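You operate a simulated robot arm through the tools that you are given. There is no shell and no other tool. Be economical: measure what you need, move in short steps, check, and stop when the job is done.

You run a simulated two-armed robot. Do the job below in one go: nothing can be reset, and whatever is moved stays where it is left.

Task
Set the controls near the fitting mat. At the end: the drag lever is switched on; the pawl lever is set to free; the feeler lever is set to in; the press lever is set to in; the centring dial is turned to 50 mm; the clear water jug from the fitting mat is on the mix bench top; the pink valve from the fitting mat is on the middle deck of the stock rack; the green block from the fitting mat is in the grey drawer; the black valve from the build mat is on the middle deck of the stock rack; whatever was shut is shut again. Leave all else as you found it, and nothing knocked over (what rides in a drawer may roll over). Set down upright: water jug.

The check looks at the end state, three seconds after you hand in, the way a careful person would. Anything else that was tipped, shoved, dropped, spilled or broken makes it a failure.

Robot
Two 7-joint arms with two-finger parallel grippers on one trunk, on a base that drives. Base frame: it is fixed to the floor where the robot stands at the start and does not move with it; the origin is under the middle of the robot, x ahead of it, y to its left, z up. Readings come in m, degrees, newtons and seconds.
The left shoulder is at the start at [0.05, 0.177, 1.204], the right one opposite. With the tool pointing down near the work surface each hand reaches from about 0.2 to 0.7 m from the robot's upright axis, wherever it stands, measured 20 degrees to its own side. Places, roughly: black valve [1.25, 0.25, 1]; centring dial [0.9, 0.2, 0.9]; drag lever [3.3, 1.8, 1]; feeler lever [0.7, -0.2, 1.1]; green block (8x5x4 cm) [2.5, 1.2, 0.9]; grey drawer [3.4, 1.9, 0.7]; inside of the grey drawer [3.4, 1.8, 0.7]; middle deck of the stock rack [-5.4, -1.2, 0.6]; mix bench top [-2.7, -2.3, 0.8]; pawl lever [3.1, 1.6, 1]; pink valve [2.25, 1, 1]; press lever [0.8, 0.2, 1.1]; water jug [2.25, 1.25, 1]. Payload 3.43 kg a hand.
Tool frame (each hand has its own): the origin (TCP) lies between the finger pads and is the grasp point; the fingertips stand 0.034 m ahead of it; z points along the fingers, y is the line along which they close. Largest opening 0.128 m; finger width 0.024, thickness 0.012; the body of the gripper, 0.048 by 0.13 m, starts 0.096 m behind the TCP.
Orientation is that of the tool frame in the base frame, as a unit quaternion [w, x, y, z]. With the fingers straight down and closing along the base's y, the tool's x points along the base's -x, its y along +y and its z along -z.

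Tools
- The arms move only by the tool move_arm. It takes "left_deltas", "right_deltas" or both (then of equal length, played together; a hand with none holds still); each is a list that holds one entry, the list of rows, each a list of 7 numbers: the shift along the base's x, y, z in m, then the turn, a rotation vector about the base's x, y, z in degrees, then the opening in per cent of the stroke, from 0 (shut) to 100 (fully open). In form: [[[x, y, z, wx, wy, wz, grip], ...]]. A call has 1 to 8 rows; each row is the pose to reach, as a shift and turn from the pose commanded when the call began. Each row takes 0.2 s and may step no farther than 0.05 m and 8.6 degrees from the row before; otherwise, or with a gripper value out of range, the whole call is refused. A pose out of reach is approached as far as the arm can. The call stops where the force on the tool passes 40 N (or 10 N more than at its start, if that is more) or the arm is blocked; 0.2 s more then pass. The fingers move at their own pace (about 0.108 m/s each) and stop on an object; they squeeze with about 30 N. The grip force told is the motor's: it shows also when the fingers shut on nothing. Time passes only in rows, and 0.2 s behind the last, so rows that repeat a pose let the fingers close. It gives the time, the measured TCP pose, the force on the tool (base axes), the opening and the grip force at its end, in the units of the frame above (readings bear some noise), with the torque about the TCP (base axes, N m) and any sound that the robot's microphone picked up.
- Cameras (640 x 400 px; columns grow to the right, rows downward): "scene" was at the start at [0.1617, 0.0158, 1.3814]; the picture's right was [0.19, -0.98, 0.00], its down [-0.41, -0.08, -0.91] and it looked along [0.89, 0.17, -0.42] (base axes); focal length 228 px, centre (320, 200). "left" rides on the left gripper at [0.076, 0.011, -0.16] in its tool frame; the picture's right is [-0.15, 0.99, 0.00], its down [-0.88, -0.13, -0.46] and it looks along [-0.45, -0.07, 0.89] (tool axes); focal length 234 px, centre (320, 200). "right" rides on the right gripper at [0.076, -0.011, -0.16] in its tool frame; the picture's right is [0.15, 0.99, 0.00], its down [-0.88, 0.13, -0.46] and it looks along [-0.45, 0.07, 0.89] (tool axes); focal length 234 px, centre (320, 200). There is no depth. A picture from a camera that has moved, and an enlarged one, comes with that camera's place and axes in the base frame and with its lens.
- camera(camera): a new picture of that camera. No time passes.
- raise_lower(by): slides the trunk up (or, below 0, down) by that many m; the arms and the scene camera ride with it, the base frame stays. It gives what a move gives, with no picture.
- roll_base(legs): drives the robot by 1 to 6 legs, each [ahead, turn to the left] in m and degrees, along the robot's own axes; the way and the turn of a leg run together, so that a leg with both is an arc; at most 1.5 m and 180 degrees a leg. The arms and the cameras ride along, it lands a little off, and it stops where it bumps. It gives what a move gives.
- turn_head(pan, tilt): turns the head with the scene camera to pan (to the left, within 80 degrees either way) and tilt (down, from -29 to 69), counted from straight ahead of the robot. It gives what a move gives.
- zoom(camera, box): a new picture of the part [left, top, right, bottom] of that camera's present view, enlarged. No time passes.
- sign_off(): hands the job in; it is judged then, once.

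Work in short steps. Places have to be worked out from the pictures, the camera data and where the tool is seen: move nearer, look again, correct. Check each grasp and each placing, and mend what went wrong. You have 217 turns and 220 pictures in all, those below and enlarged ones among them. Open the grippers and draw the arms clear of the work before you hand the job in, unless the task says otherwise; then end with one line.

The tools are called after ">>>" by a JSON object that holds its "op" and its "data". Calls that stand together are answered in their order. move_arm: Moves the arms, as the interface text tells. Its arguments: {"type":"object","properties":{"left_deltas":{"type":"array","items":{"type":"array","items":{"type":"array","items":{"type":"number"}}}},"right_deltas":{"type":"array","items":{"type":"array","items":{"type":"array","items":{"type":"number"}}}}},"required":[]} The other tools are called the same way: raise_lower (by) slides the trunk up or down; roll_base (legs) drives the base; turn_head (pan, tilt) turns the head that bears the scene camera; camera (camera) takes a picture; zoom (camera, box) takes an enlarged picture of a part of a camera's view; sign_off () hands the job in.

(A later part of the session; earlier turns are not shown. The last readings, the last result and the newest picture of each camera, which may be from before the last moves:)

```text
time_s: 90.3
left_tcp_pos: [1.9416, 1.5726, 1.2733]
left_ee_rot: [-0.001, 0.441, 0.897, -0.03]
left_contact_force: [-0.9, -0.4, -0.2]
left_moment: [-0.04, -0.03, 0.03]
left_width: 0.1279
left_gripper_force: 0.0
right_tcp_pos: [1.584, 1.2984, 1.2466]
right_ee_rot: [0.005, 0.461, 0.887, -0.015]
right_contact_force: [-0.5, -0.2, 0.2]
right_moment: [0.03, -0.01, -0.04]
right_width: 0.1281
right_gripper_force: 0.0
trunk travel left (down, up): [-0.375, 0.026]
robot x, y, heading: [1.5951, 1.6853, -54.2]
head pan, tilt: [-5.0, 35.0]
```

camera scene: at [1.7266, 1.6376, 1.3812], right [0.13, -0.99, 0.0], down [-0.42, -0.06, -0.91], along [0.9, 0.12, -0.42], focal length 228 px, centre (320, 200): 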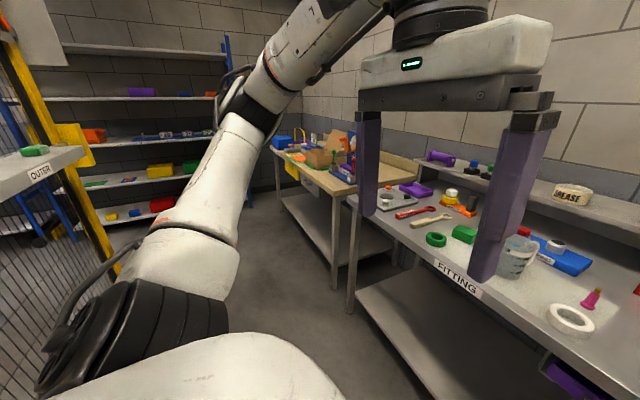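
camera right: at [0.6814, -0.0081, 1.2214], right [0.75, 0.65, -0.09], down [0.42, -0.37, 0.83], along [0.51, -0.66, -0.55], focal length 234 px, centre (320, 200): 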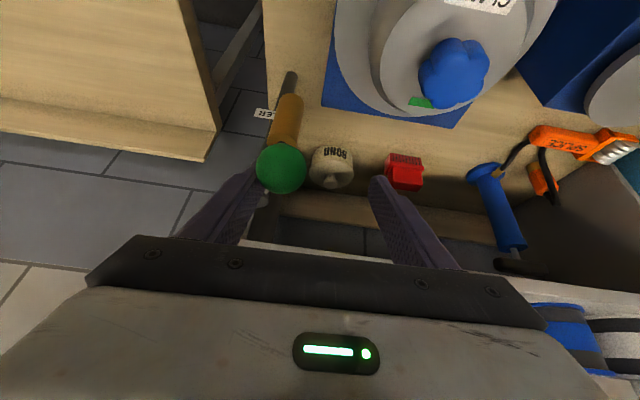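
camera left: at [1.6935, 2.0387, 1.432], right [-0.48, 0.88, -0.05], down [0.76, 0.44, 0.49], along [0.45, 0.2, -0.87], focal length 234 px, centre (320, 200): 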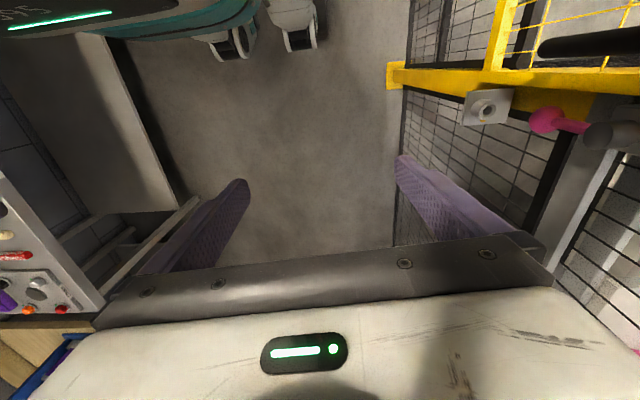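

Drive diagonally closer to the mat's left part so the left hand can reach the block.

>>> {"op": "roll_base", "data": {"legs": [[0, 42], [0.36, 0], [0, -42]]}}

>>> {"op": "camera", "data": {"camera": "scene"}}

>>> {"op": "camera", "data": {"camera": "left"}}

```text
time_s: 96.5
left_tcp_pos: [2.2927, 1.497, 1.274]
left_ee_rot: [0.0, 0.443, 0.896, -0.029]
left_contact_force: [-0.8, -0.6, 0.4]
left_moment: [0.01, -0.03, 0.01]
left_width: 0.1282
left_gripper_force: 0.2
right_tcp_pos: [1.9331, 1.2257, 1.2455]
right_ee_rot: [0.005, 0.464, 0.886, -0.015]
right_contact_force: [-0.2, 0.2, 0.3]
right_moment: [0.0, -0.04, 0.03]
right_width: 0.128
right_gripper_force: 0.0
trunk travel left (down, up): [-0.375, 0.026]
robot x, y, heading: [1.9477, 1.6149, -54.4]
head pan, tilt: [-5.0, 35.0]
```

```text
160 pictures are left
camera scene: at [2.0318, 1.4759, 1.3654], right [-0.86, -0.51, 0.0], down [-0.29, 0.5, -0.82], along [0.41, -0.71, -0.57], focal length 228 px, centre (320, 200)
```

scene: 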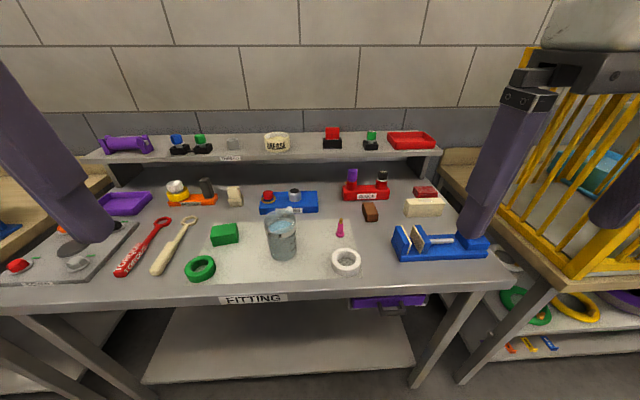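

```text
159 pictures are left
camera left: at [2.2603, 1.5728, 1.4304], right [0.88, 0.48, -0.05], down [0.44, -0.76, 0.48], along [0.2, -0.45, -0.87], focal length 234 px, centre (320, 200)
```

left: 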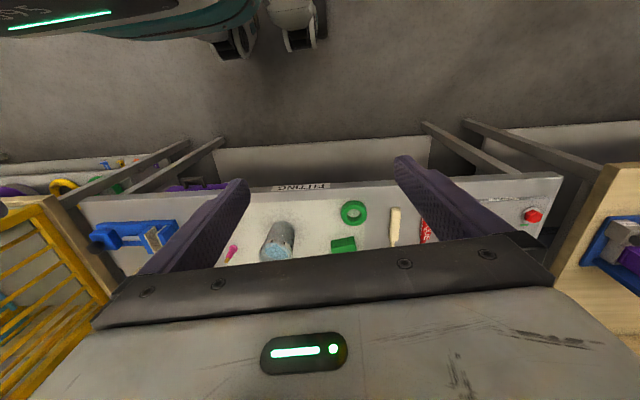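

Block at about (2.53, 1.185). Move the base 7 cm ahead and bring the left hand above it.

>>> {"op": "roll_base", "data": {"legs": [[0.07, 0]]}}

>>> {"op": "move_arm", "data": {"left_deltas": [[[0.025, -0.032, -0.025, 0, 0, 0, 100], [0.05, -0.064, -0.05, 0, 0, 0, 100], [0.075, -0.096, -0.075, 0, 0, 0, 100], [0.1, -0.128, -0.095, 0, 0, 0, 100], [0.125, -0.16, -0.115, 0, 0, 0, 100], [0.15, -0.192, -0.135, 0, 0, 0, 100], [0.175, -0.224, -0.15, 0, 0, 0, 100], [0.195, -0.255, -0.165, 0, 0, 0, 100]]]}}

>>> {"op": "camera", "data": {"camera": "left"}}

```text
time_s: 97.6
left_tcp_pos: [2.3344, 1.4392, 1.2725]
left_ee_rot: [-0.001, 0.444, 0.896, -0.03]
left_contact_force: [0.8, 0.3, 0.1]
left_moment: [0.02, 0.07, -0.02]
left_width: 0.1279
left_gripper_force: 0.0
right_tcp_pos: [1.9741, 1.1681, 1.2469]
right_ee_rot: [0.005, 0.464, 0.886, -0.014]
right_contact_force: [0.3, 0.3, -0.8]
right_moment: [0.04, 0.04, 0.0]
right_width: 0.1282
right_gripper_force: 0.0
trunk travel left (down, up): [-0.375, 0.026]
robot x, y, heading: [1.9856, 1.5554, -54.8]
head pan, tilt: [-5.0, 35.0]
```

```text
time_s: 99.4
left_tcp_pos: [2.5297, 1.1841, 1.1073]
left_ee_rot: [0.0, 0.445, 0.895, -0.029]
left_contact_force: [-0.2, -0.5, 0.2]
left_moment: [0.02, -0.05, 0.01]
left_width: 0.1281
left_gripper_force: 0.1
right_tcp_pos: [1.9736, 1.1681, 1.247]
right_ee_rot: [0.005, 0.464, 0.886, -0.015]
right_contact_force: [-0.2, -0.2, 0.9]
right_moment: [0.01, -0.03, -0.01]
right_width: 0.1278
right_gripper_force: 0.1
trunk travel left (down, up): [-0.375, 0.026]
robot x, y, heading: [1.9858, 1.5541, -54.5]
head pan, tilt: [-5.0, 35.0]
```

```text
158 pictures are left
camera left: at [2.4956, 1.2602, 1.2636], right [0.88, 0.48, -0.05], down [0.44, -0.76, 0.48], along [0.2, -0.44, -0.87], focal length 234 px, centre (320, 200)
```

left: 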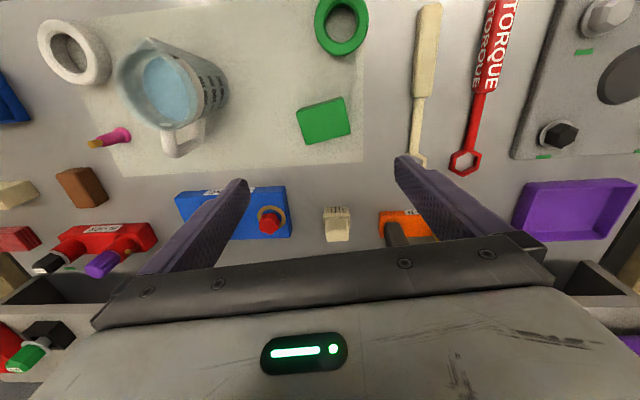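

Block centre at about (2.517, 1.197), long side along ~42°. I turn the hand 7°, straighten it, and lower to just above the block.

>>> {"op": "move_arm", "data": {"left_deltas": [[[-0.006, 0.006, -0.04, 1.5, -0.8, 3.5, 100], [-0.013, 0.013, -0.08, 3, -1.5, 7, 100], [-0.013, 0.013, -0.12, 3, -1.5, 7, 100], [-0.013, 0.013, -0.15, 3, -1.5, 7, 100]]]}}

>>> {"op": "camera", "data": {"camera": "left"}}

```text
time_s: 100.4
left_tcp_pos: [2.517, 1.1982, 0.9583]
left_ee_rot: [0.001, 0.389, 0.921, 0.0]
left_contact_force: [-1.0, 0.6, 0.6]
left_moment: [-0.01, -0.02, -0.01]
left_width: 0.1279
left_gripper_force: 0.0
right_tcp_pos: [1.9742, 1.169, 1.2467]
right_ee_rot: [0.004, 0.464, 0.886, -0.014]
right_contact_force: [-0.7, 0.4, 0.5]
right_moment: [-0.01, 0.02, 0.01]
right_width: 0.1281
right_gripper_force: 0.1
trunk travel left (down, up): [-0.375, 0.026]
robot x, y, heading: [1.9841, 1.5546, -54.5]
head pan, tilt: [-5.0, 35.0]
```

```text
157 pictures are left
camera left: at [2.4705, 1.261, 1.1181], right [0.81, 0.59, 0.0], down [0.52, -0.72, 0.46], along [0.27, -0.37, -0.89], focal length 234 px, centre (320, 200)
```

left: 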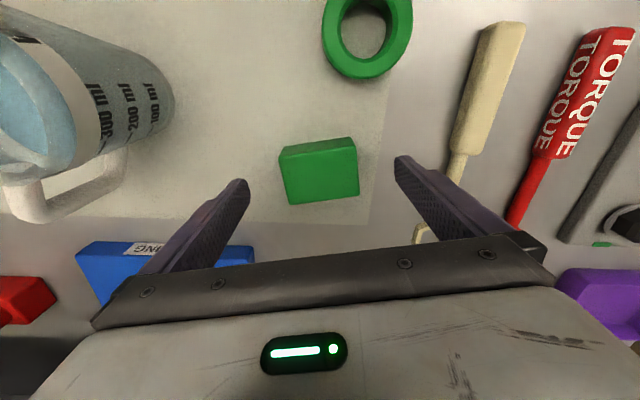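

Aligned. Lower to z ≈ 0.893 and close.

>>> {"op": "move_arm", "data": {"left_deltas": [[[0.004, -0.005, -0.03, 0, 0, 0, 100], [0.004, -0.005, -0.055, 0, 0, 0, 100], [0.004, -0.005, -0.065, 0, 0, 0, 100], [0.004, -0.005, -0.065, 0, 0, 0, 40], [0.004, -0.005, -0.065, 0, 0, 0, 0], [0.004, -0.005, -0.065, 0, 0, 0, 0]]]}}

>>> {"op": "move_arm", "data": {"left_deltas": [[[0, 0, 0.04, 0, 0, 0, 0], [0, 0, 0.08, 0, 0, 0, 0], [-0.01, 0.015, 0.12, 0, 0, 0, 0], [-0.02, 0.03, 0.16, 0, 0, 0, 0], [-0.04, 0.06, 0.19, 0, 0, 0, 0], [-0.065, 0.09, 0.21, 0, 0, 0, 0]]]}}

>>> {"op": "camera", "data": {"camera": "left"}}

```text
time_s: 101.1
left_tcp_pos: [2.5205, 1.1931, 0.914]
left_ee_rot: [0.005, 0.388, 0.922, -0.003]
left_contact_force: [-13.0, 13.4, 24.8]
left_moment: [1.89, -0.53, 1.15]
left_width: 0.128
left_gripper_force: 0.1
right_tcp_pos: [1.9716, 1.171, 1.2482]
right_ee_rot: [0.006, 0.465, 0.885, -0.015]
right_contact_force: [0.5, 0.1, -0.3]
right_moment: [0.06, 0.03, -0.02]
right_width: 0.1278
right_gripper_force: 0.1
trunk travel left (down, up): [-0.375, 0.026]
robot x, y, heading: [1.9871, 1.5548, -54.5]
head pan, tilt: [-5.0, 35.0]
stopped in row 3 (left hand): the force on the tool passed its limit (the readings are from after the stop); the commanded pose is now the measured one
```

```text
time_s: 102.5
left_tcp_pos: [2.4584, 1.2844, 1.1189]
left_ee_rot: [0.007, 0.388, 0.922, -0.003]
left_contact_force: [0.1, -0.9, -2.2]
left_moment: [-0.02, -0.03, -0.02]
left_width: 0.0695
left_gripper_force: 29.9
right_tcp_pos: [1.9737, 1.1701, 1.2463]
right_ee_rot: [0.005, 0.464, 0.886, -0.015]
right_contact_force: [0.2, 0.4, 0.9]
right_moment: [-0.03, 0.04, 0.0]
right_width: 0.1279
right_gripper_force: 0.0
trunk travel left (down, up): [-0.375, 0.026]
robot x, y, heading: [1.9864, 1.5564, -54.5]
head pan, tilt: [-5.0, 35.0]
```

```text
156 pictures are left
camera left: at [2.4116, 1.3487, 1.2771], right [0.81, 0.59, 0.0], down [0.52, -0.72, 0.47], along [0.28, -0.38, -0.88], focal length 234 px, centre (320, 200)
```

left: 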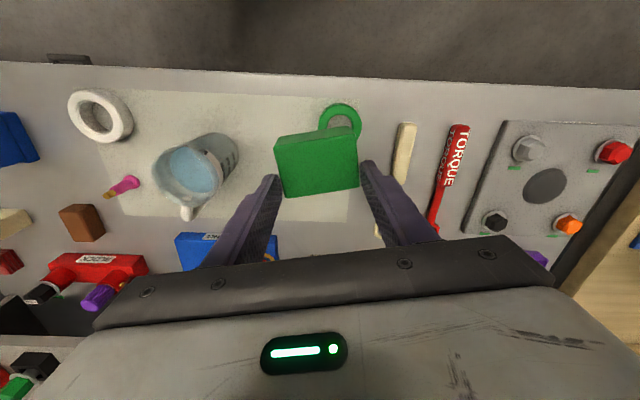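

It stopped early on a contact but the block appears to be held. Zoom to check.

>>> {"op": "zoom", "data": {"camera": "left", "box": [220, 80, 440, 260]}}

>>> {"op": "camera", "data": {"camera": "scene"}}

```text
2.22 times, centred on (330, 170) of left
camera zoom: at [2.4116, 1.3487, 1.2771], right [0.81, 0.59, 0.0], down [0.52, -0.72, 0.47], along [0.28, -0.38, -0.88], focal length 520 px, centre (298, 267)
```

zoom: 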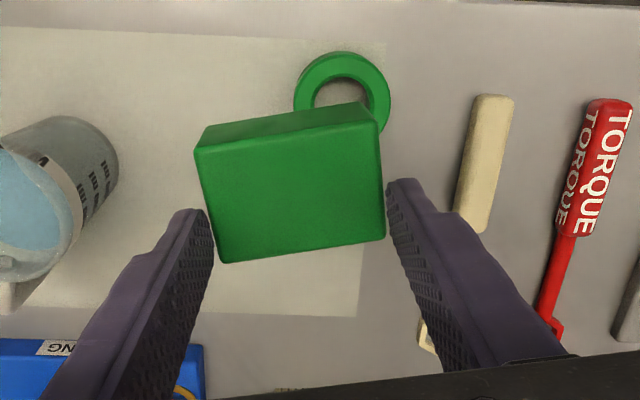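

```text
154 pictures are left
camera scene: at [2.0724, 1.4193, 1.3655], right [-0.86, -0.51, 0.0], down [-0.29, 0.49, -0.82], along [0.41, -0.71, -0.57], focal length 228 px, centre (320, 200)
```

scene: 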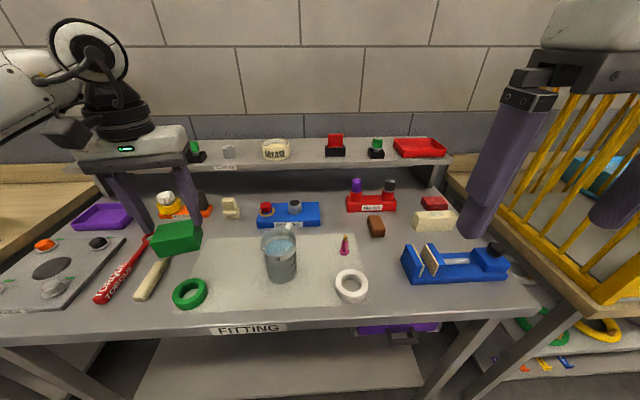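

Block is held at the fingertips (snug, 30 N). Now drive to the drawer station: back off, turn along the aisle, go 1.1 m, and look.

>>> {"op": "roll_base", "data": {"legs": [[-0.18, 0], [0, 89.5], [0.75, 0]]}}

>>> {"op": "turn_head", "data": {"pan": -45, "tilt": 30}}

>>> {"op": "camera", "data": {"camera": "scene"}}

```text
time_s: 111.5
left_tcp_pos: [2.7689, 2.6015, 1.1173]
left_ee_rot: [0.007, -0.372, 0.928, 0.002]
left_contact_force: [0.4, -0.2, -2.8]
left_moment: [0.01, 0.0, 0.01]
left_width: 0.0694
left_gripper_force: 30.1
right_tcp_pos: [2.8808, 2.1162, 1.2475]
right_ee_rot: [0.013, -0.295, 0.955, -0.007]
right_contact_force: [0.8, -0.2, -0.1]
right_moment: [0.02, 0.0, 0.01]
right_width: 0.128
right_gripper_force: 0.1
trunk travel left (down, up): [-0.375, 0.026]
robot x, y, heading: [2.4988, 2.1268, 35.0]
head pan, tilt: [-5.0, 35.0]
```

```text
time_s: 112.5
left_tcp_pos: [2.7706, 2.601, 1.1174]
left_ee_rot: [0.007, -0.373, 0.928, 0.002]
left_contact_force: [0.3, -0.2, -2.3]
left_moment: [0.03, 0.02, 0.01]
left_width: 0.0695
left_gripper_force: 30.0
right_tcp_pos: [2.8809, 2.1157, 1.247]
right_ee_rot: [0.014, -0.294, 0.956, -0.006]
right_contact_force: [-0.1, 0.2, 0.5]
right_moment: [-0.03, 0.01, 0.03]
right_width: 0.128
right_gripper_force: 0.0
trunk travel left (down, up): [-0.375, 0.026]
robot x, y, heading: [2.498, 2.1314, 34.9]
head pan, tilt: [-45.0, 30.0]
```

```text
153 pictures are left
camera scene: at [2.6438, 2.1536, 1.3732], right [-0.17, -0.98, 0.0], down [-0.49, 0.09, -0.87], along [0.85, -0.15, -0.5], focal length 228 px, centre (320, 200)
```

scene: 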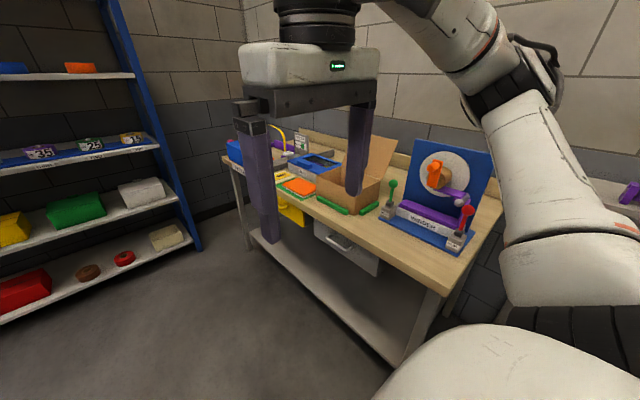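

I see the winder with a green-ball and a red-ball lever, and the grey drawer below. Go 0.3 m more, then face the bench.

>>> {"op": "roll_base", "data": {"legs": [[0.27, 0], [0, -89.5]]}}

>>> {"op": "turn_head", "data": {"pan": 5, "tilt": 35}}

>>> {"op": "camera", "data": {"camera": "scene"}}

```text
time_s: 118.3
left_tcp_pos: [3.1942, 2.0193, 1.1175]
left_ee_rot: [0.007, 0.386, 0.922, -0.003]
left_contact_force: [-0.6, -0.7, -2.7]
left_moment: [0.0, 0.0, 0.03]
left_width: 0.0697
left_gripper_force: 29.8
right_tcp_pos: [2.7088, 1.9032, 1.2468]
right_ee_rot: [0.004, 0.461, 0.887, -0.014]
right_contact_force: [0.3, 0.8, 0.1]
right_moment: [0.01, 0.0, 0.01]
right_width: 0.1279
right_gripper_force: 0.1
trunk travel left (down, up): [-0.375, 0.026]
robot x, y, heading: [2.7218, 2.2894, -54.2]
head pan, tilt: [-45.0, 30.0]
```

```text
time_s: 119.4
left_tcp_pos: [3.1934, 2.0196, 1.119]
left_ee_rot: [0.005, 0.386, 0.923, -0.004]
left_contact_force: [-0.3, 0.2, -2.2]
left_moment: [-0.03, -0.03, 0.0]
left_width: 0.0695
left_gripper_force: 29.8
right_tcp_pos: [2.7088, 1.9027, 1.2459]
right_ee_rot: [0.004, 0.461, 0.887, -0.014]
right_contact_force: [0.0, -0.3, 0.1]
right_moment: [0.0, 0.03, -0.03]
right_width: 0.1281
right_gripper_force: 0.1
trunk travel left (down, up): [-0.375, 0.026]
robot x, y, heading: [2.7172, 2.2911, -54.2]
head pan, tilt: [5.0, 35.0]
```

```text
152 pictures are left
camera scene: at [2.8186, 2.1619, 1.3654], right [-0.76, -0.65, 0.0], down [-0.37, 0.43, -0.82], along [0.53, -0.62, -0.57], focal length 228 px, centre (320, 200)
```

scene: 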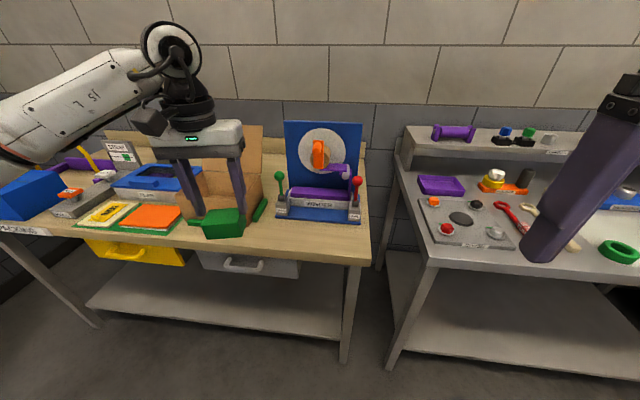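

>>> {"op": "zoom", "data": {"camera": "scene", "box": [180, 100, 400, 290]}}

>>> {"op": "zoom", "data": {"camera": "scene", "box": [260, 110, 380, 240]}}

```text
2.11 times, centred on (290, 195) of scene
camera zoom: at [2.8186, 2.1619, 1.3654], right [-0.76, -0.65, 0.0], down [-0.37, 0.43, -0.82], along [0.53, -0.62, -0.57], focal length 480 px, centre (383, 210)
```

zoom: 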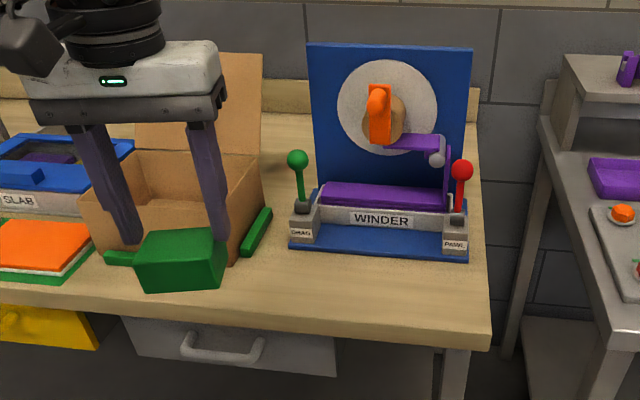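

```text
3.08 times, centred on (320, 175) of scene
camera zoom: at [2.8186, 2.1619, 1.3654], right [-0.76, -0.65, 0.0], down [-0.37, 0.43, -0.82], along [0.53, -0.62, -0.57], focal length 701 px, centre (320, 277)
```

zoom: 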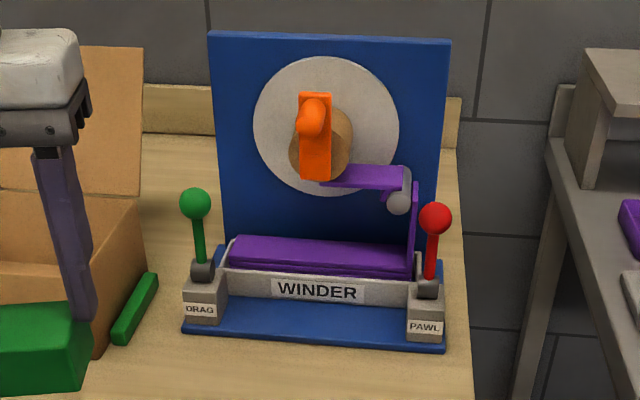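

Drag = green ball (~(3.35,1.75)), pawl = red ball (~(3.14,1.61)). I raise the left hand with the block, move 0.15 m ahead, and bring the right hand closer for a look.

>>> {"op": "move_arm", "data": {"left_deltas": [[[0.01, 0.02, 0.04, 0, 0, 0, 0], [0.02, 0.04, 0.08, 0, 0, 0, 0], [0.02, 0.05, 0.12, 0, 0, 0, 0]]], "right_deltas": [[[0.03, 0, 0.0, 0, 0, 0, 60], [0.06, 0, 0.0, 0, 0, 0, 60], [0.09, 0, 0, 0, 0, 0, 60]]]}}

>>> {"op": "roll_base", "data": {"legs": [[0.14, 0]]}}

>>> {"op": "camera", "data": {"camera": "right"}}

>>> {"op": "camera", "data": {"camera": "scene"}}

```text
time_s: 120.2
left_tcp_pos: [3.2143, 2.073, 1.2376]
left_ee_rot: [0.005, 0.385, 0.923, -0.003]
left_contact_force: [0.3, 0.9, -2.8]
left_moment: [0.02, 0.03, 0.0]
left_width: 0.0694
left_gripper_force: 30.0
right_tcp_pos: [2.8001, 1.9041, 1.2461]
right_ee_rot: [0.005, 0.461, 0.887, -0.015]
right_contact_force: [0.6, -0.3, -0.2]
right_moment: [-0.01, 0.01, 0.0]
right_width: 0.0769
right_gripper_force: 0.0
trunk travel left (down, up): [-0.375, 0.026]
robot x, y, heading: [2.7197, 2.2895, -54.4]
head pan, tilt: [5.0, 35.0]
```

```text
time_s: 121.6
left_tcp_pos: [3.2952, 1.9554, 1.2377]
left_ee_rot: [0.006, 0.386, 0.922, -0.004]
left_contact_force: [0.2, -0.4, -2.7]
left_moment: [0.02, 0.0, 0.0]
left_width: 0.0694
left_gripper_force: 30.0
right_tcp_pos: [2.8811, 1.7883, 1.2456]
right_ee_rot: [0.004, 0.461, 0.887, -0.014]
right_contact_force: [0.7, -0.5, 0.3]
right_moment: [0.01, 0.06, -0.06]
right_width: 0.0768
right_gripper_force: 0.1
trunk travel left (down, up): [-0.375, 0.026]
robot x, y, heading: [2.8019, 2.1751, -54.3]
head pan, tilt: [5.0, 35.0]
```

```text
149 pictures are left
camera right: at [2.8283, 1.8487, 1.4046], right [0.73, 0.69, -0.02], down [0.61, -0.63, 0.47], along [0.31, -0.36, -0.88], focal length 234 px, centre (320, 200)
```

right: 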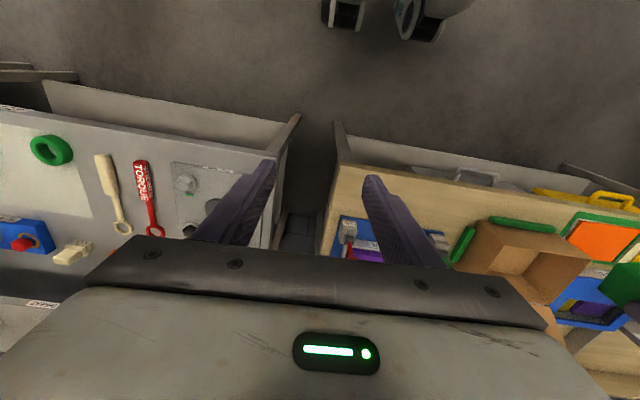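

```text
148 pictures are left
camera scene: at [2.9008, 2.0474, 1.3652], right [-0.76, -0.65, 0.0], down [-0.37, 0.44, -0.82], along [0.53, -0.62, -0.57], focal length 228 px, centre (320, 200)
```

scene: 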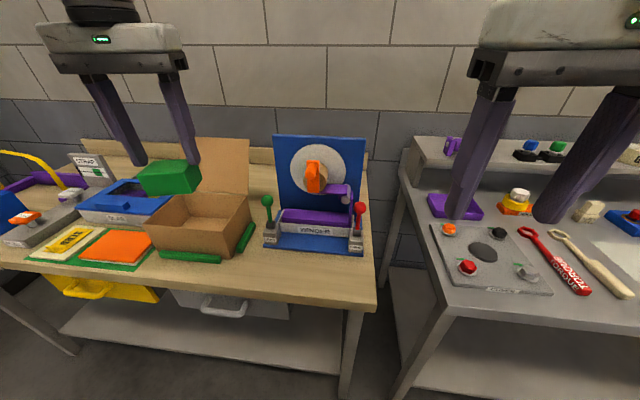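

>>> {"op": "zoom", "data": {"camera": "scene", "box": [255, 170, 315, 260]}}

>>> {"op": "zoom", "data": {"camera": "scene", "box": [325, 180, 385, 260]}}

```text
4.44 times, centred on (285, 215) of scene
camera zoom: at [2.9008, 2.0474, 1.3652], right [-0.76, -0.65, 0.0], down [-0.37, 0.44, -0.82], along [0.53, -0.62, -0.57], focal length 1013 px, centre (476, 133)
```

zoom: 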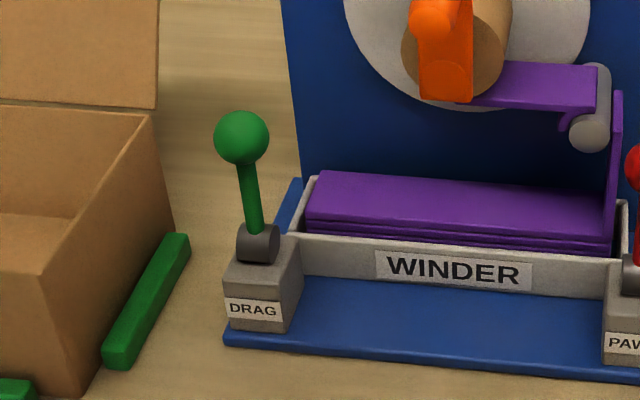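

```text
5.00 times, centred on (355, 220) of scene
camera zoom: at [2.9008, 2.0474, 1.3652], right [-0.76, -0.65, 0.0], down [-0.37, 0.44, -0.82], along [0.53, -0.62, -0.57], focal length 1140 px, centre (145, 100)
```

zoom: 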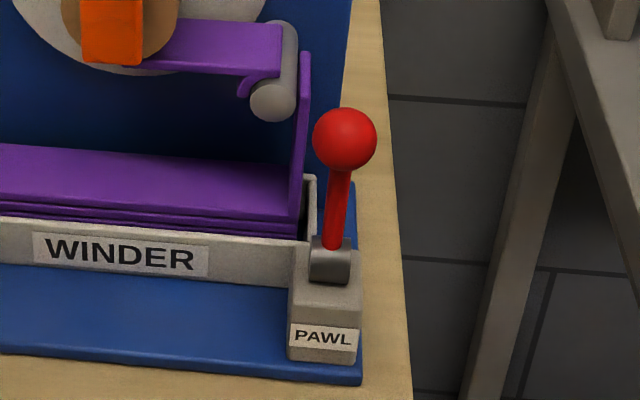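

The levers seem to pivot fore–aft; I need a top view to tell which way they lean. Bring the right hand (high) over the winder.

>>> {"op": "move_arm", "data": {"right_deltas": [[[0.035, -0.02, 0.01, 0, 0, 0, 60], [0.07, -0.043, 0.02, 0, 0, 0, 60], [0.105, -0.066, 0.02, 0, 0, 0, 60], [0.14, -0.09, 0.02, 0, 0, 0, 60], [0.175, -0.113, 0.02, 0, 0, 0, 60], [0.205, -0.137, 0.02, 0, 0, 0, 60], [0.239, -0.161, 0.02, 0, 0, 0, 60]]]}}

>>> {"op": "camera", "data": {"camera": "right"}}

```text
time_s: 123.2
left_tcp_pos: [3.2954, 1.958, 1.2384]
left_ee_rot: [0.006, 0.386, 0.923, -0.004]
left_contact_force: [0.4, 0.4, -2.7]
left_moment: [-0.07, 0.04, 0.01]
left_width: 0.0695
left_gripper_force: 30.0
right_tcp_pos: [3.0662, 1.674, 1.2664]
right_ee_rot: [0.005, 0.462, 0.887, -0.016]
right_contact_force: [-0.4, 1.2, -0.4]
right_moment: [-0.02, 0.01, -0.03]
right_width: 0.0769
right_gripper_force: 0.1
right hand out of reach, approached as far as the arm can: row 6, 7
trunk travel left (down, up): [-0.375, 0.026]
robot x, y, heading: [2.8022, 2.1779, -54.4]
head pan, tilt: [5.0, 35.0]
```

```text
145 pictures are left
camera right: at [3.014, 1.7338, 1.4249], right [0.72, 0.69, -0.03], down [0.62, -0.63, 0.47], along [0.31, -0.36, -0.88], focal length 234 px, centre (320, 200)
```

right: 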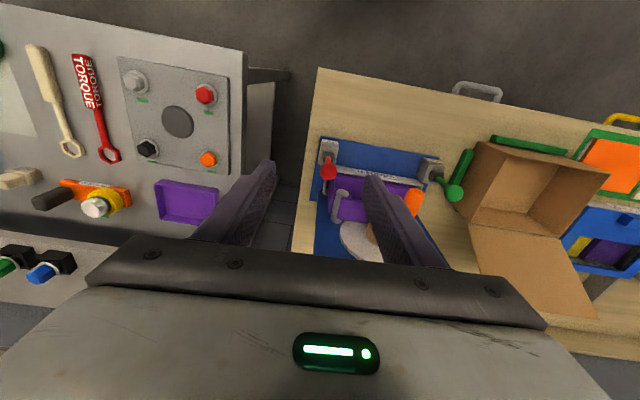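

>>> {"op": "zoom", "data": {"camera": "right", "box": [300, 120, 380, 210]}}

>>> {"op": "zoom", "data": {"camera": "right", "box": [400, 130, 490, 220]}}

```text
4.44 times, centred on (340, 165) of right
camera zoom: at [3.014, 1.7338, 1.4249], right [0.72, 0.69, -0.03], down [0.62, -0.63, 0.47], along [0.31, -0.36, -0.88], focal length 1041 px, centre (231, 356)
```

zoom: 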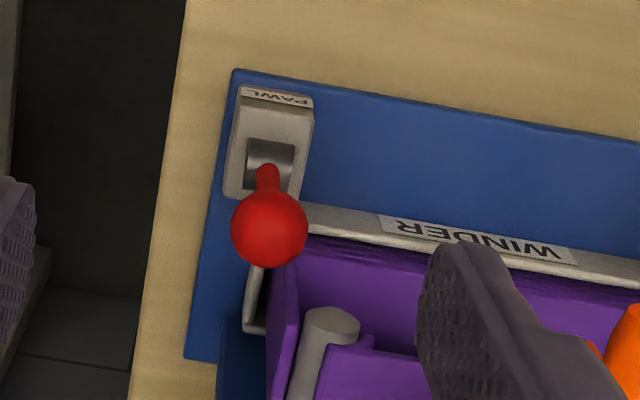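

```text
4.44 times, centred on (445, 175) of right
camera zoom: at [3.014, 1.7338, 1.4249], right [0.72, 0.69, -0.03], down [0.62, -0.63, 0.47], along [0.31, -0.36, -0.88], focal length 1041 px, centre (-236, 311)
```

zoom: 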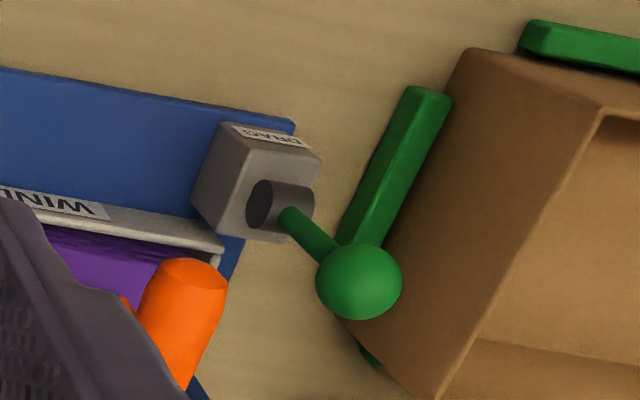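

Both levers stand essentially upright over their hubs, which pivot fore–aft. I'll test the pawl by feel: lower the closed right fingers in front of the red ball.

>>> {"op": "roll_base", "data": {"legs": [[0.04, 0]]}}

>>> {"op": "move_arm", "data": {"right_deltas": [[[-0.01, 0.04, -0.02, 0, 0, 0, 0], [-0.01, 0.055, -0.06, 0, 0, 0, 0], [-0.008, 0.05, -0.1, 0, 0, 0, 0], [-0.006, 0.045, -0.14, 0, 0, 0, 0], [-0.006, 0.045, -0.18, 0, 0, 0, 0], [-0.006, 0.045, -0.22, 0, 0, 0, 0], [-0.006, 0.045, -0.236, 0, 0, 0, 0]]]}}

>>> {"op": "camera", "data": {"camera": "right"}}

```text
time_s: 124.0
left_tcp_pos: [3.3183, 1.9235, 1.2375]
left_ee_rot: [0.005, 0.387, 0.922, -0.003]
left_contact_force: [0.8, -0.1, -2.0]
left_moment: [0.09, 0.01, 0.01]
left_width: 0.0698
left_gripper_force: 30.2
right_tcp_pos: [3.0888, 1.6417, 1.2658]
right_ee_rot: [0.005, 0.462, 0.887, -0.014]
right_contact_force: [0.9, -1.0, -0.7]
right_moment: [0.04, 0.04, -0.03]
right_width: 0.077
right_gripper_force: 0.0
trunk travel left (down, up): [-0.375, 0.026]
robot x, y, heading: [2.8204, 2.1455, -54.2]
head pan, tilt: [5.0, 35.0]
```

```text
time_s: 125.6
left_tcp_pos: [3.3163, 1.9245, 1.2373]
left_ee_rot: [0.007, 0.386, 0.922, -0.004]
left_contact_force: [-0.2, 0.0, -1.8]
left_moment: [-0.01, 0.02, -0.02]
left_width: 0.0694
left_gripper_force: 30.2
right_tcp_pos: [3.0825, 1.6869, 1.0314]
right_ee_rot: [0.005, 0.461, 0.887, -0.014]
right_contact_force: [1.0, -0.3, 0.6]
right_moment: [-0.01, 0.02, 0.0]
right_width: 0.0
right_gripper_force: 30.0
trunk travel left (down, up): [-0.375, 0.026]
robot x, y, heading: [2.822, 2.1459, -54.3]
head pan, tilt: [5.0, 35.0]
```

```text
142 pictures are left
camera right: at [3.0295, 1.7468, 1.1893], right [0.73, 0.69, -0.02], down [0.61, -0.63, 0.47], along [0.31, -0.36, -0.88], focal length 234 px, centre (320, 200)
```

right: 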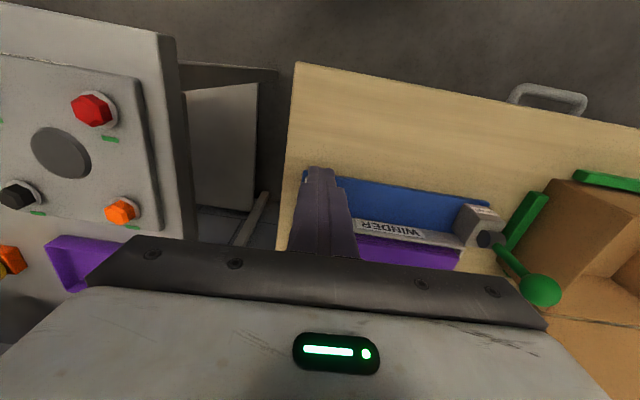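

Aligned in front of the red ball. Push gently away by 7.5 cm and watch the force.

>>> {"op": "move_arm", "data": {"right_deltas": [[[0.0117, -0.0162, 0, 0, 0, 0, 0], [0.0234, -0.0325, 0, 0, 0, 0, 0], [0.032, -0.0446, 0, 0, 0, 0, 0], [0.038, -0.053, 0, 0, 0, 0, 0], [0.044, -0.061, 0, 0, 0, 0, 0]]]}}

>>> {"op": "zoom", "data": {"camera": "scene", "box": [240, 120, 420, 270]}}

```text
time_s: 126.7
left_tcp_pos: [3.3169, 1.9274, 1.2384]
left_ee_rot: [0.005, 0.387, 0.922, -0.003]
left_contact_force: [0.8, -0.1, -2.8]
left_moment: [0.03, 0.01, 0.01]
left_width: 0.0696
left_gripper_force: 29.6
right_tcp_pos: [3.1141, 1.6441, 1.03]
right_ee_rot: [-0.011, 0.457, 0.889, -0.01]
right_contact_force: [-14.1, 15.9, 7.4]
right_moment: [0.15, 0.4, -0.05]
right_width: 0.0
right_gripper_force: 29.8
trunk travel left (down, up): [-0.375, 0.026]
robot x, y, heading: [2.8229, 2.144, -54.2]
head pan, tilt: [5.0, 35.0]
stopped in row 5 (right hand): the force on the tool passed its limit (the readings are from after the stop); the commanded pose is now the measured one
```

```text
2.67 times, centred on (330, 195) of scene
camera zoom: at [2.9212, 2.0187, 1.3657], right [-0.76, -0.65, 0.0], down [-0.37, 0.43, -0.82], along [0.53, -0.62, -0.57], focal length 608 px, centre (293, 213)
```

zoom: 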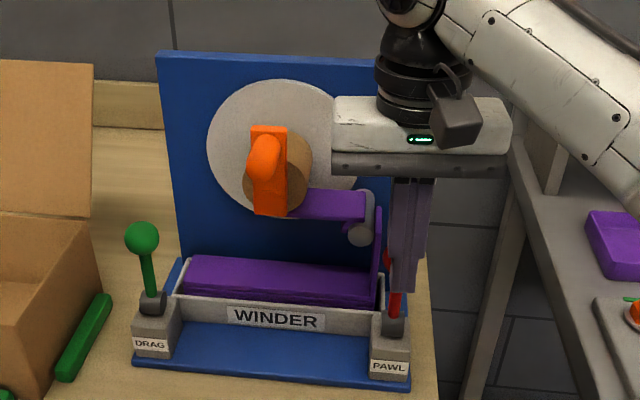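

The ball was already against the far stop, so the other position is toward me. I back off, open the fingers around the ball and grip it.

>>> {"op": "move_arm", "data": {"right_deltas": [[[-0.012, 0.016, 0, 0, 0, 0, 0], [-0.02, 0.028, 0, 1, 0.5, 0, 55], [-0.02, 0.028, -0.016, 2, 0.8, 0, 55], [-0.006, 0.009, -0.016, 2, 0.8, 0, 55], [0.006, -0.008, -0.016, 2, 0.8, 0, 55], [0.0145, -0.021, -0.016, 2, 0.8, 0, 55]]]}}

>>> {"op": "camera", "data": {"camera": "right"}}

```text
time_s: 128.1
left_tcp_pos: [3.3154, 1.926, 1.2375]
left_ee_rot: [0.007, 0.387, 0.922, -0.004]
left_contact_force: [0.8, 0.2, -2.2]
left_moment: [0.01, -0.02, 0.02]
left_width: 0.0693
left_gripper_force: 30.0
right_tcp_pos: [3.1309, 1.6192, 1.0112]
right_ee_rot: [-0.021, 0.458, 0.889, 0.002]
right_contact_force: [0.6, -0.1, -0.2]
right_moment: [-0.04, 0.0, -0.03]
right_width: 0.0708
right_gripper_force: 0.1
trunk travel left (down, up): [-0.375, 0.026]
robot x, y, heading: [2.8234, 2.1384, -54.5]
head pan, tilt: [5.0, 35.0]
```

```text
140 pictures are left
camera right: at [3.0825, 1.67, 1.1738], right [0.72, 0.69, -0.01], down [0.63, -0.65, 0.42], along [0.28, -0.31, -0.91], focal length 234 px, centre (320, 200)
```

right: 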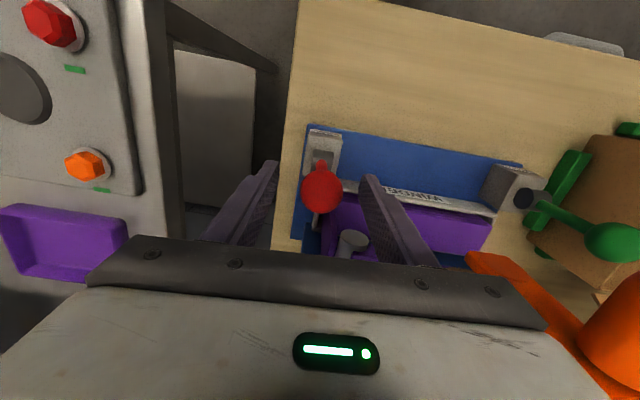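

Ball between the fingers. Close and pull toward me along the arc, 30° first.

>>> {"op": "move_arm", "data": {"right_deltas": [[[0, 0, 0, 0, 0, 0, 0], [0, 0, 0, 0, 0, 0, 0], [-0.007, 0.01, -0.001, 0, 0, 0, 0], [-0.014, 0.0195, -0.003, 0, 0, 0, 0], [-0.021, 0.029, -0.007, 0, 0, 0, 0], [-0.027, 0.037, -0.012, 0, 0, 0, 0]]]}}

>>> {"op": "camera", "data": {"camera": "right"}}

```text
time_s: 129.5
left_tcp_pos: [3.3174, 1.9262, 1.2379]
left_ee_rot: [0.006, 0.387, 0.922, -0.004]
left_contact_force: [-0.3, -0.1, -1.1]
left_moment: [-0.02, 0.02, -0.03]
left_width: 0.0694
left_gripper_force: 29.9
right_tcp_pos: [3.1063, 1.6563, 1.0002]
right_ee_rot: [-0.018, 0.458, 0.889, 0.003]
right_contact_force: [14.8, -5.3, 8.7]
right_moment: [-1.04, -0.81, 0.06]
right_width: 0.033
right_gripper_force: 44.8
trunk travel left (down, up): [-0.375, 0.026]
robot x, y, heading: [2.8224, 2.1437, -54.2]
head pan, tilt: [5.0, 35.0]
```

```text
139 pictures are left
camera right: at [3.0575, 1.7076, 1.1628], right [0.72, 0.69, -0.01], down [0.63, -0.65, 0.42], along [0.29, -0.31, -0.91], focal length 234 px, centre (320, 200)
```

right: 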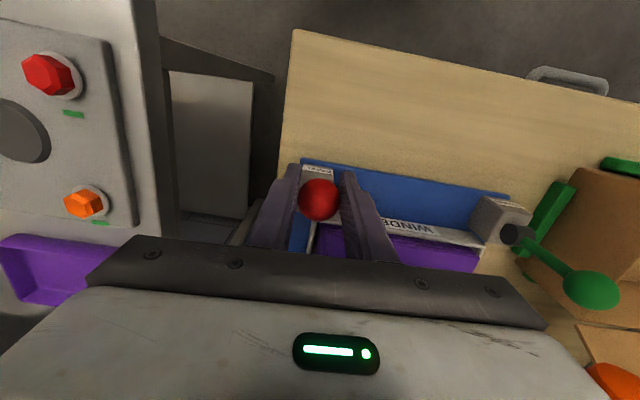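

Moving with it. Continue pulling a bit until the stop.

>>> {"op": "move_arm", "data": {"right_deltas": [[[-0.004, 0.0055, -0.004, 0, 0, 0, 0], [-0.008, 0.011, -0.009, 0, 0, 0, 0], [-0.012, 0.0165, -0.016, 0, 0, 0, 0], [-0.015, 0.021, -0.023, 0, 0, 0, 0]]]}}

>>> {"op": "camera", "data": {"camera": "right"}}

```text
time_s: 130.5
left_tcp_pos: [3.3175, 1.9265, 1.2371]
left_ee_rot: [0.005, 0.387, 0.922, -0.004]
left_contact_force: [0.0, 0.2, -2.0]
left_moment: [0.0, 0.03, -0.04]
left_width: 0.0697
left_gripper_force: 30.3
right_tcp_pos: [3.0928, 1.6779, 0.9813]
right_ee_rot: [-0.015, 0.458, 0.889, 0.003]
right_contact_force: [19.2, -5.8, 28.4]
right_moment: [0.5, 0.22, 0.14]
right_width: 0.033
right_gripper_force: 45.4
trunk travel left (down, up): [-0.375, 0.026]
robot x, y, heading: [2.8228, 2.1427, -54.5]
head pan, tilt: [5.0, 35.0]
```

```text
138 pictures are left
camera right: at [3.0427, 1.7293, 1.1426], right [0.72, 0.69, -0.01], down [0.63, -0.65, 0.43], along [0.29, -0.31, -0.9], focal length 234 px, centre (320, 200)
```

right: 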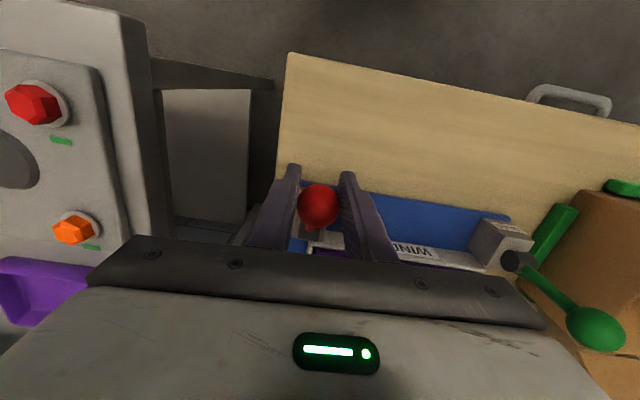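

Now about 45° and forces are rising. Open, lift clear and check.

>>> {"op": "move_arm", "data": {"right_deltas": [[[0, 0, 0, 0, 0, 0, 40], [0, 0, 0, 0, 0, 0, 55], [0, 0, 0.04, 0, 0, 0, 55], [0, 0, 0.08, 0, 0, 0, 55], [0, 0, 0.12, 0, 0, 0, 55], [-0.03, 0.02, 0.14, 0, 0, 0, 55], [-0.06, 0.04, 0.16, 0, 0, 0, 55]]]}}

>>> {"op": "zoom", "data": {"camera": "scene", "box": [240, 120, 420, 270]}}

>>> {"op": "camera", "data": {"camera": "right"}}

```text
time_s: 132.1
left_tcp_pos: [3.3146, 1.9252, 1.2377]
left_ee_rot: [0.007, 0.387, 0.922, -0.004]
left_contact_force: [-0.2, -0.3, -2.6]
left_moment: [-0.02, -0.04, -0.02]
left_width: 0.0696
left_gripper_force: 29.8
right_tcp_pos: [3.0276, 1.7156, 1.1381]
right_ee_rot: [-0.022, 0.458, 0.889, 0.0]
right_contact_force: [0.0, 0.2, 0.4]
right_moment: [0.01, -0.07, 0.01]
right_width: 0.0705
right_gripper_force: 0.1
trunk travel left (down, up): [-0.375, 0.026]
robot x, y, heading: [2.8235, 2.1383, -54.6]
head pan, tilt: [5.0, 35.0]
```

```text
2.67 times, centred on (330, 195) of scene
camera zoom: at [2.9218, 2.0177, 1.3655], right [-0.76, -0.65, 0.0], down [-0.37, 0.43, -0.82], along [0.53, -0.62, -0.57], focal length 608 px, centre (293, 213)
```

zoom: 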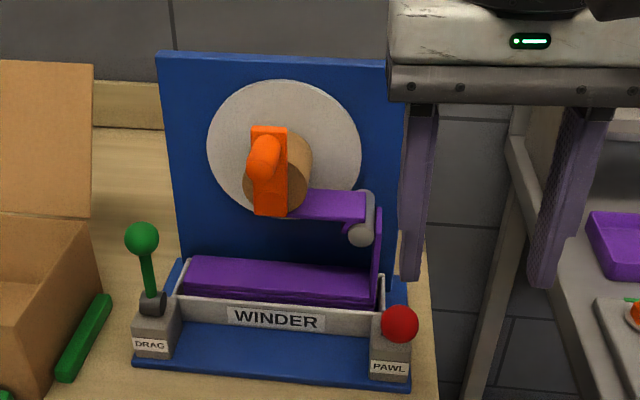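

```text
136 pictures are left
camera right: at [2.9808, 1.7664, 1.3011], right [0.72, 0.69, -0.01], down [0.63, -0.65, 0.42], along [0.28, -0.31, -0.91], focal length 234 px, centre (320, 200)
```

right: 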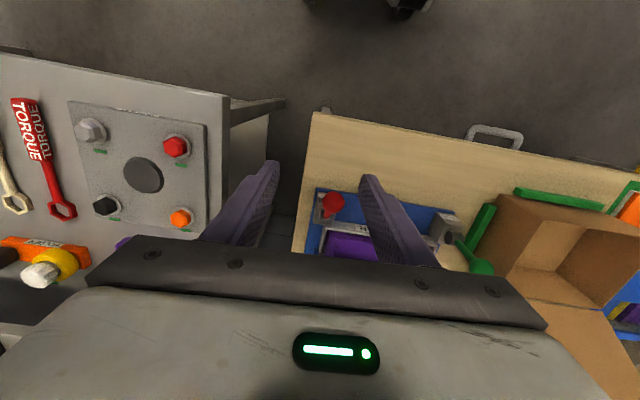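

Pawl now leans ~43° toward me. To be sure it's at its stop, I nudge it from behind with closed fingers.

>>> {"op": "move_arm", "data": {"right_deltas": [[[0.033, -0.03, 0.0, 0, 0, 0, 0], [0.066, -0.06, 0, 0, 0, 0, 0], [0.0986, -0.0892, 0, 0, 0, 0, 0], [0.0986, -0.0892, -0.04, 0, 0, 0, 0], [0.0986, -0.0892, -0.08, 0, 0, 0, 0], [0.0986, -0.0892, -0.12, 0, 0, 0, 0], [0.0986, -0.0892, -0.14, 0, 0, 0, 0]]]}}

>>> {"op": "move_arm", "data": {"right_deltas": [[[-0.008, 0.011, 0, 0, 0, 0, 0], [-0.014, 0.0195, 0, 0, 0, 0, 0], [-0.0195, 0.027, 0, 0, 0, 0, 0], [-0.024, 0.033, -0.002, 0, 0, 0, 0]]]}}

>>> {"op": "zoom", "data": {"camera": "scene", "box": [240, 120, 420, 270]}}

```text
time_s: 133.7
left_tcp_pos: [3.3167, 1.9255, 1.2377]
left_ee_rot: [0.006, 0.387, 0.922, -0.003]
left_contact_force: [1.2, 0.4, -1.2]
left_moment: [-0.03, -0.01, 0.01]
left_width: 0.0696
left_gripper_force: 30.7
right_tcp_pos: [3.1275, 1.6294, 0.9962]
right_ee_rot: [-0.022, 0.459, 0.888, 0.001]
right_contact_force: [0.2, -0.5, 0.9]
right_moment: [0.0, -0.01, -0.02]
right_width: 0.0001
right_gripper_force: 30.5
trunk travel left (down, up): [-0.375, 0.026]
robot x, y, heading: [2.8253, 2.1424, -54.4]
head pan, tilt: [5.0, 35.0]
```

```text
time_s: 134.4
left_tcp_pos: [3.316, 1.9266, 1.2375]
left_ee_rot: [0.006, 0.387, 0.922, -0.004]
left_contact_force: [0.1, 1.4, -1.4]
left_moment: [-0.03, -0.02, -0.01]
left_width: 0.0694
left_gripper_force: 29.7
right_tcp_pos: [3.1163, 1.6415, 1.0024]
right_ee_rot: [-0.005, 0.462, 0.887, -0.004]
right_contact_force: [1.4, -1.6, 2.1]
right_moment: [-0.25, -0.12, 0.0]
right_width: 0.0
right_gripper_force: 29.7
trunk travel left (down, up): [-0.375, 0.026]
robot x, y, heading: [2.8213, 2.1425, -54.7]
head pan, tilt: [5.0, 35.0]
stopped in row 3 (right hand): the force on the tool passed its limit (the readings are from after the stop); the commanded pose is now the measured one
```

```text
2.67 times, centred on (330, 195) of scene
camera zoom: at [2.9218, 2.0175, 1.3655], right [-0.76, -0.65, 0.0], down [-0.37, 0.43, -0.82], along [0.53, -0.62, -0.57], focal length 608 px, centre (293, 213)
```

zoom: 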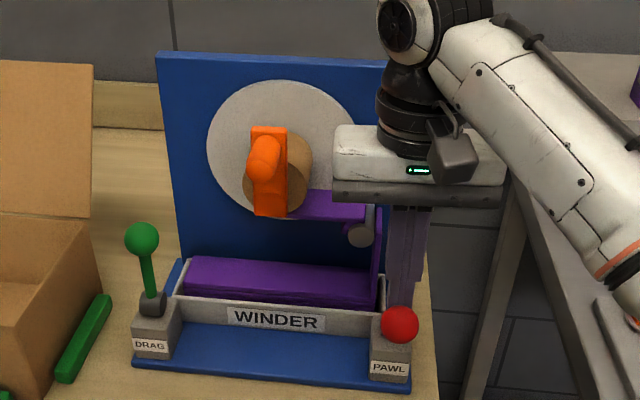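

The pawl is firmly at its near stop: free. Now the drawer: lift the right hand away, back off and shift the base 0.42 m to the left along the bench.

>>> {"op": "move_arm", "data": {"right_deltas": [[[0.004, -0.006, 0.03, 0, 0, 0, 50], [0.004, -0.006, 0.08, 0, 0, 0, 50], [0, 0, 0.13, 0, 0, 0, 50], [-0.02, 0.03, 0.17, 0, 0, 0, 50], [-0.045, 0.06, 0.2, 0, 0, 0, 50], [-0.08, 0.09, 0.22, 0, 0, 0, 50]]]}}

>>> {"op": "roll_base", "data": {"legs": [[-0.18, 0], [0, 90], [0.42, 0], [0, -89.5]]}}

>>> {"op": "camera", "data": {"camera": "scene"}}

```text
refused: row 3 steps farther than a row can; nothing moved
```

```text
time_s: 135.2
left_tcp_pos: [3.309, 1.9371, 1.2367]
left_ee_rot: [0.006, 0.386, 0.922, -0.004]
left_contact_force: [-0.8, -0.5, -2.1]
left_moment: [-0.03, -0.02, 0.02]
left_width: 0.0696
left_gripper_force: 29.7
right_tcp_pos: [3.1133, 1.6468, 1.007]
right_ee_rot: [0.012, 0.465, 0.885, -0.008]
right_contact_force: [0.6, -1.0, 0.0]
right_moment: [-0.04, -0.01, -0.01]
right_width: 0.0
right_gripper_force: 29.8
trunk travel left (down, up): [-0.375, 0.026]
robot x, y, heading: [2.8148, 2.1596, -54.5]
head pan, tilt: [5.0, 35.0]
stopped in leg 1: the force on the tool passed its limit (the readings are from after the stop); the commanded pose is now the measured one
```

```text
134 pictures are left
camera scene: at [2.9143, 2.0283, 1.3653], right [-0.76, -0.65, 0.0], down [-0.37, 0.44, -0.82], along [0.53, -0.62, -0.57], focal length 228 px, centre (320, 200)
```

scene: 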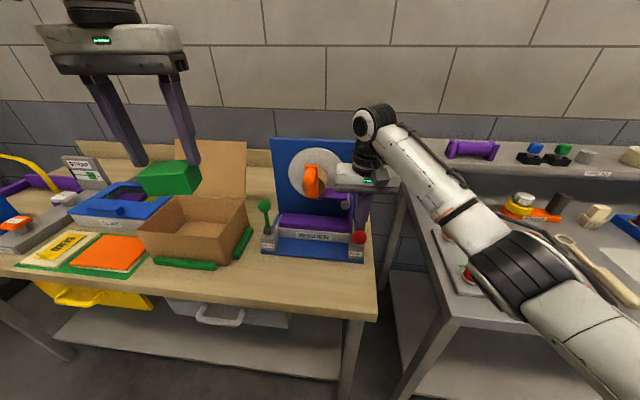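

The lift was refused, so the base stopped against the lever; nothing seems shifted. Lift the right hand first now, with legal steps.

>>> {"op": "move_arm", "data": {"right_deltas": [[[0.004, -0.006, 0.02, 0, 0, 0, 0], [0.004, -0.006, 0.06, 0, 0, 0, 0], [0.004, -0.006, 0.1, 0, 0, 0, 0], [0.0, 0.0, 0.14, 0, 0, 0, 0], [-0.02, 0.02, 0.17, 0, 0, 0, 0], [-0.04, 0.04, 0.2, 0, 0, 0, 50], [-0.065, 0.07, 0.21, 0, 0, 0, 50]]]}}

>>> {"op": "zoom", "data": {"camera": "scene", "box": [240, 120, 420, 270]}}

```text
time_s: 136.8
left_tcp_pos: [3.3075, 1.936, 1.2369]
left_ee_rot: [0.006, 0.387, 0.922, -0.003]
left_contact_force: [-0.2, 0.4, -2.0]
left_moment: [0.02, -0.03, 0.01]
left_width: 0.0696
left_gripper_force: 30.3
right_tcp_pos: [3.0467, 1.7161, 1.217]
right_ee_rot: [0.012, 0.466, 0.885, -0.009]
right_contact_force: [0.0, 0.5, 0.4]
right_moment: [-0.03, -0.03, 0.0]
right_width: 0.0639
right_gripper_force: 0.2
trunk travel left (down, up): [-0.375, 0.026]
robot x, y, heading: [2.811, 2.1527, -54.6]
head pan, tilt: [5.0, 35.0]
```

```text
2.67 times, centred on (330, 195) of scene
camera zoom: at [2.9133, 2.0288, 1.3655], right [-0.76, -0.65, 0.0], down [-0.37, 0.44, -0.82], along [0.53, -0.62, -0.57], focal length 608 px, centre (293, 213)
```

zoom: 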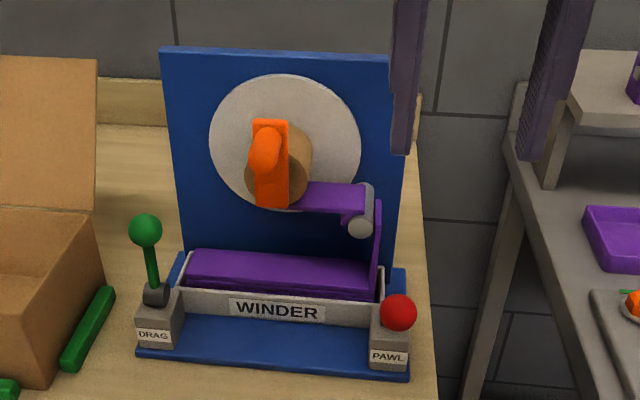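

All in place, pawl leaning forward. Now shift the base left along the bench.

>>> {"op": "roll_base", "data": {"legs": [[-0.17, 0], [0, 90], [0.43, 0], [0, -89.5]]}}

>>> {"op": "camera", "data": {"camera": "scene"}}

```text
time_s: 148.1
left_tcp_pos: [3.5632, 2.3225, 1.2367]
left_ee_rot: [0.006, 0.389, 0.921, -0.003]
left_contact_force: [0.0, 0.4, -1.8]
left_moment: [0.01, -0.04, -0.02]
left_width: 0.0699
left_gripper_force: 29.4
right_tcp_pos: [3.3001, 2.1029, 1.2165]
right_ee_rot: [0.011, 0.467, 0.884, -0.008]
right_contact_force: [0.7, -0.5, 0.5]
right_moment: [-0.01, -0.01, 0.01]
right_width: 0.0641
right_gripper_force: 0.0
trunk travel left (down, up): [-0.375, 0.026]
robot x, y, heading: [3.0704, 2.547, -54.8]
head pan, tilt: [5.0, 35.0]
```

```text
132 pictures are left
camera scene: at [3.168, 2.4151, 1.3654], right [-0.76, -0.65, 0.0], down [-0.37, 0.44, -0.82], along [0.53, -0.62, -0.57], focal length 228 px, centre (320, 200)
```

scene: 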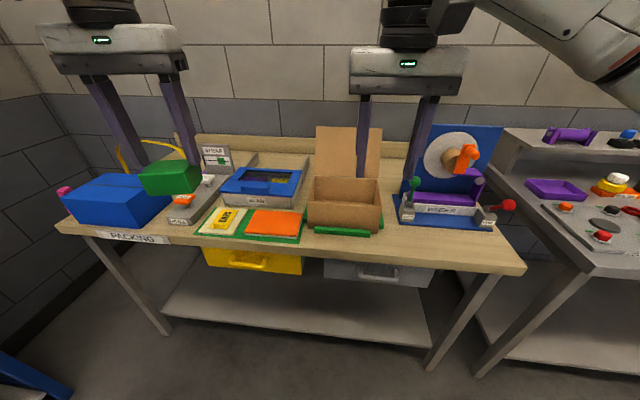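

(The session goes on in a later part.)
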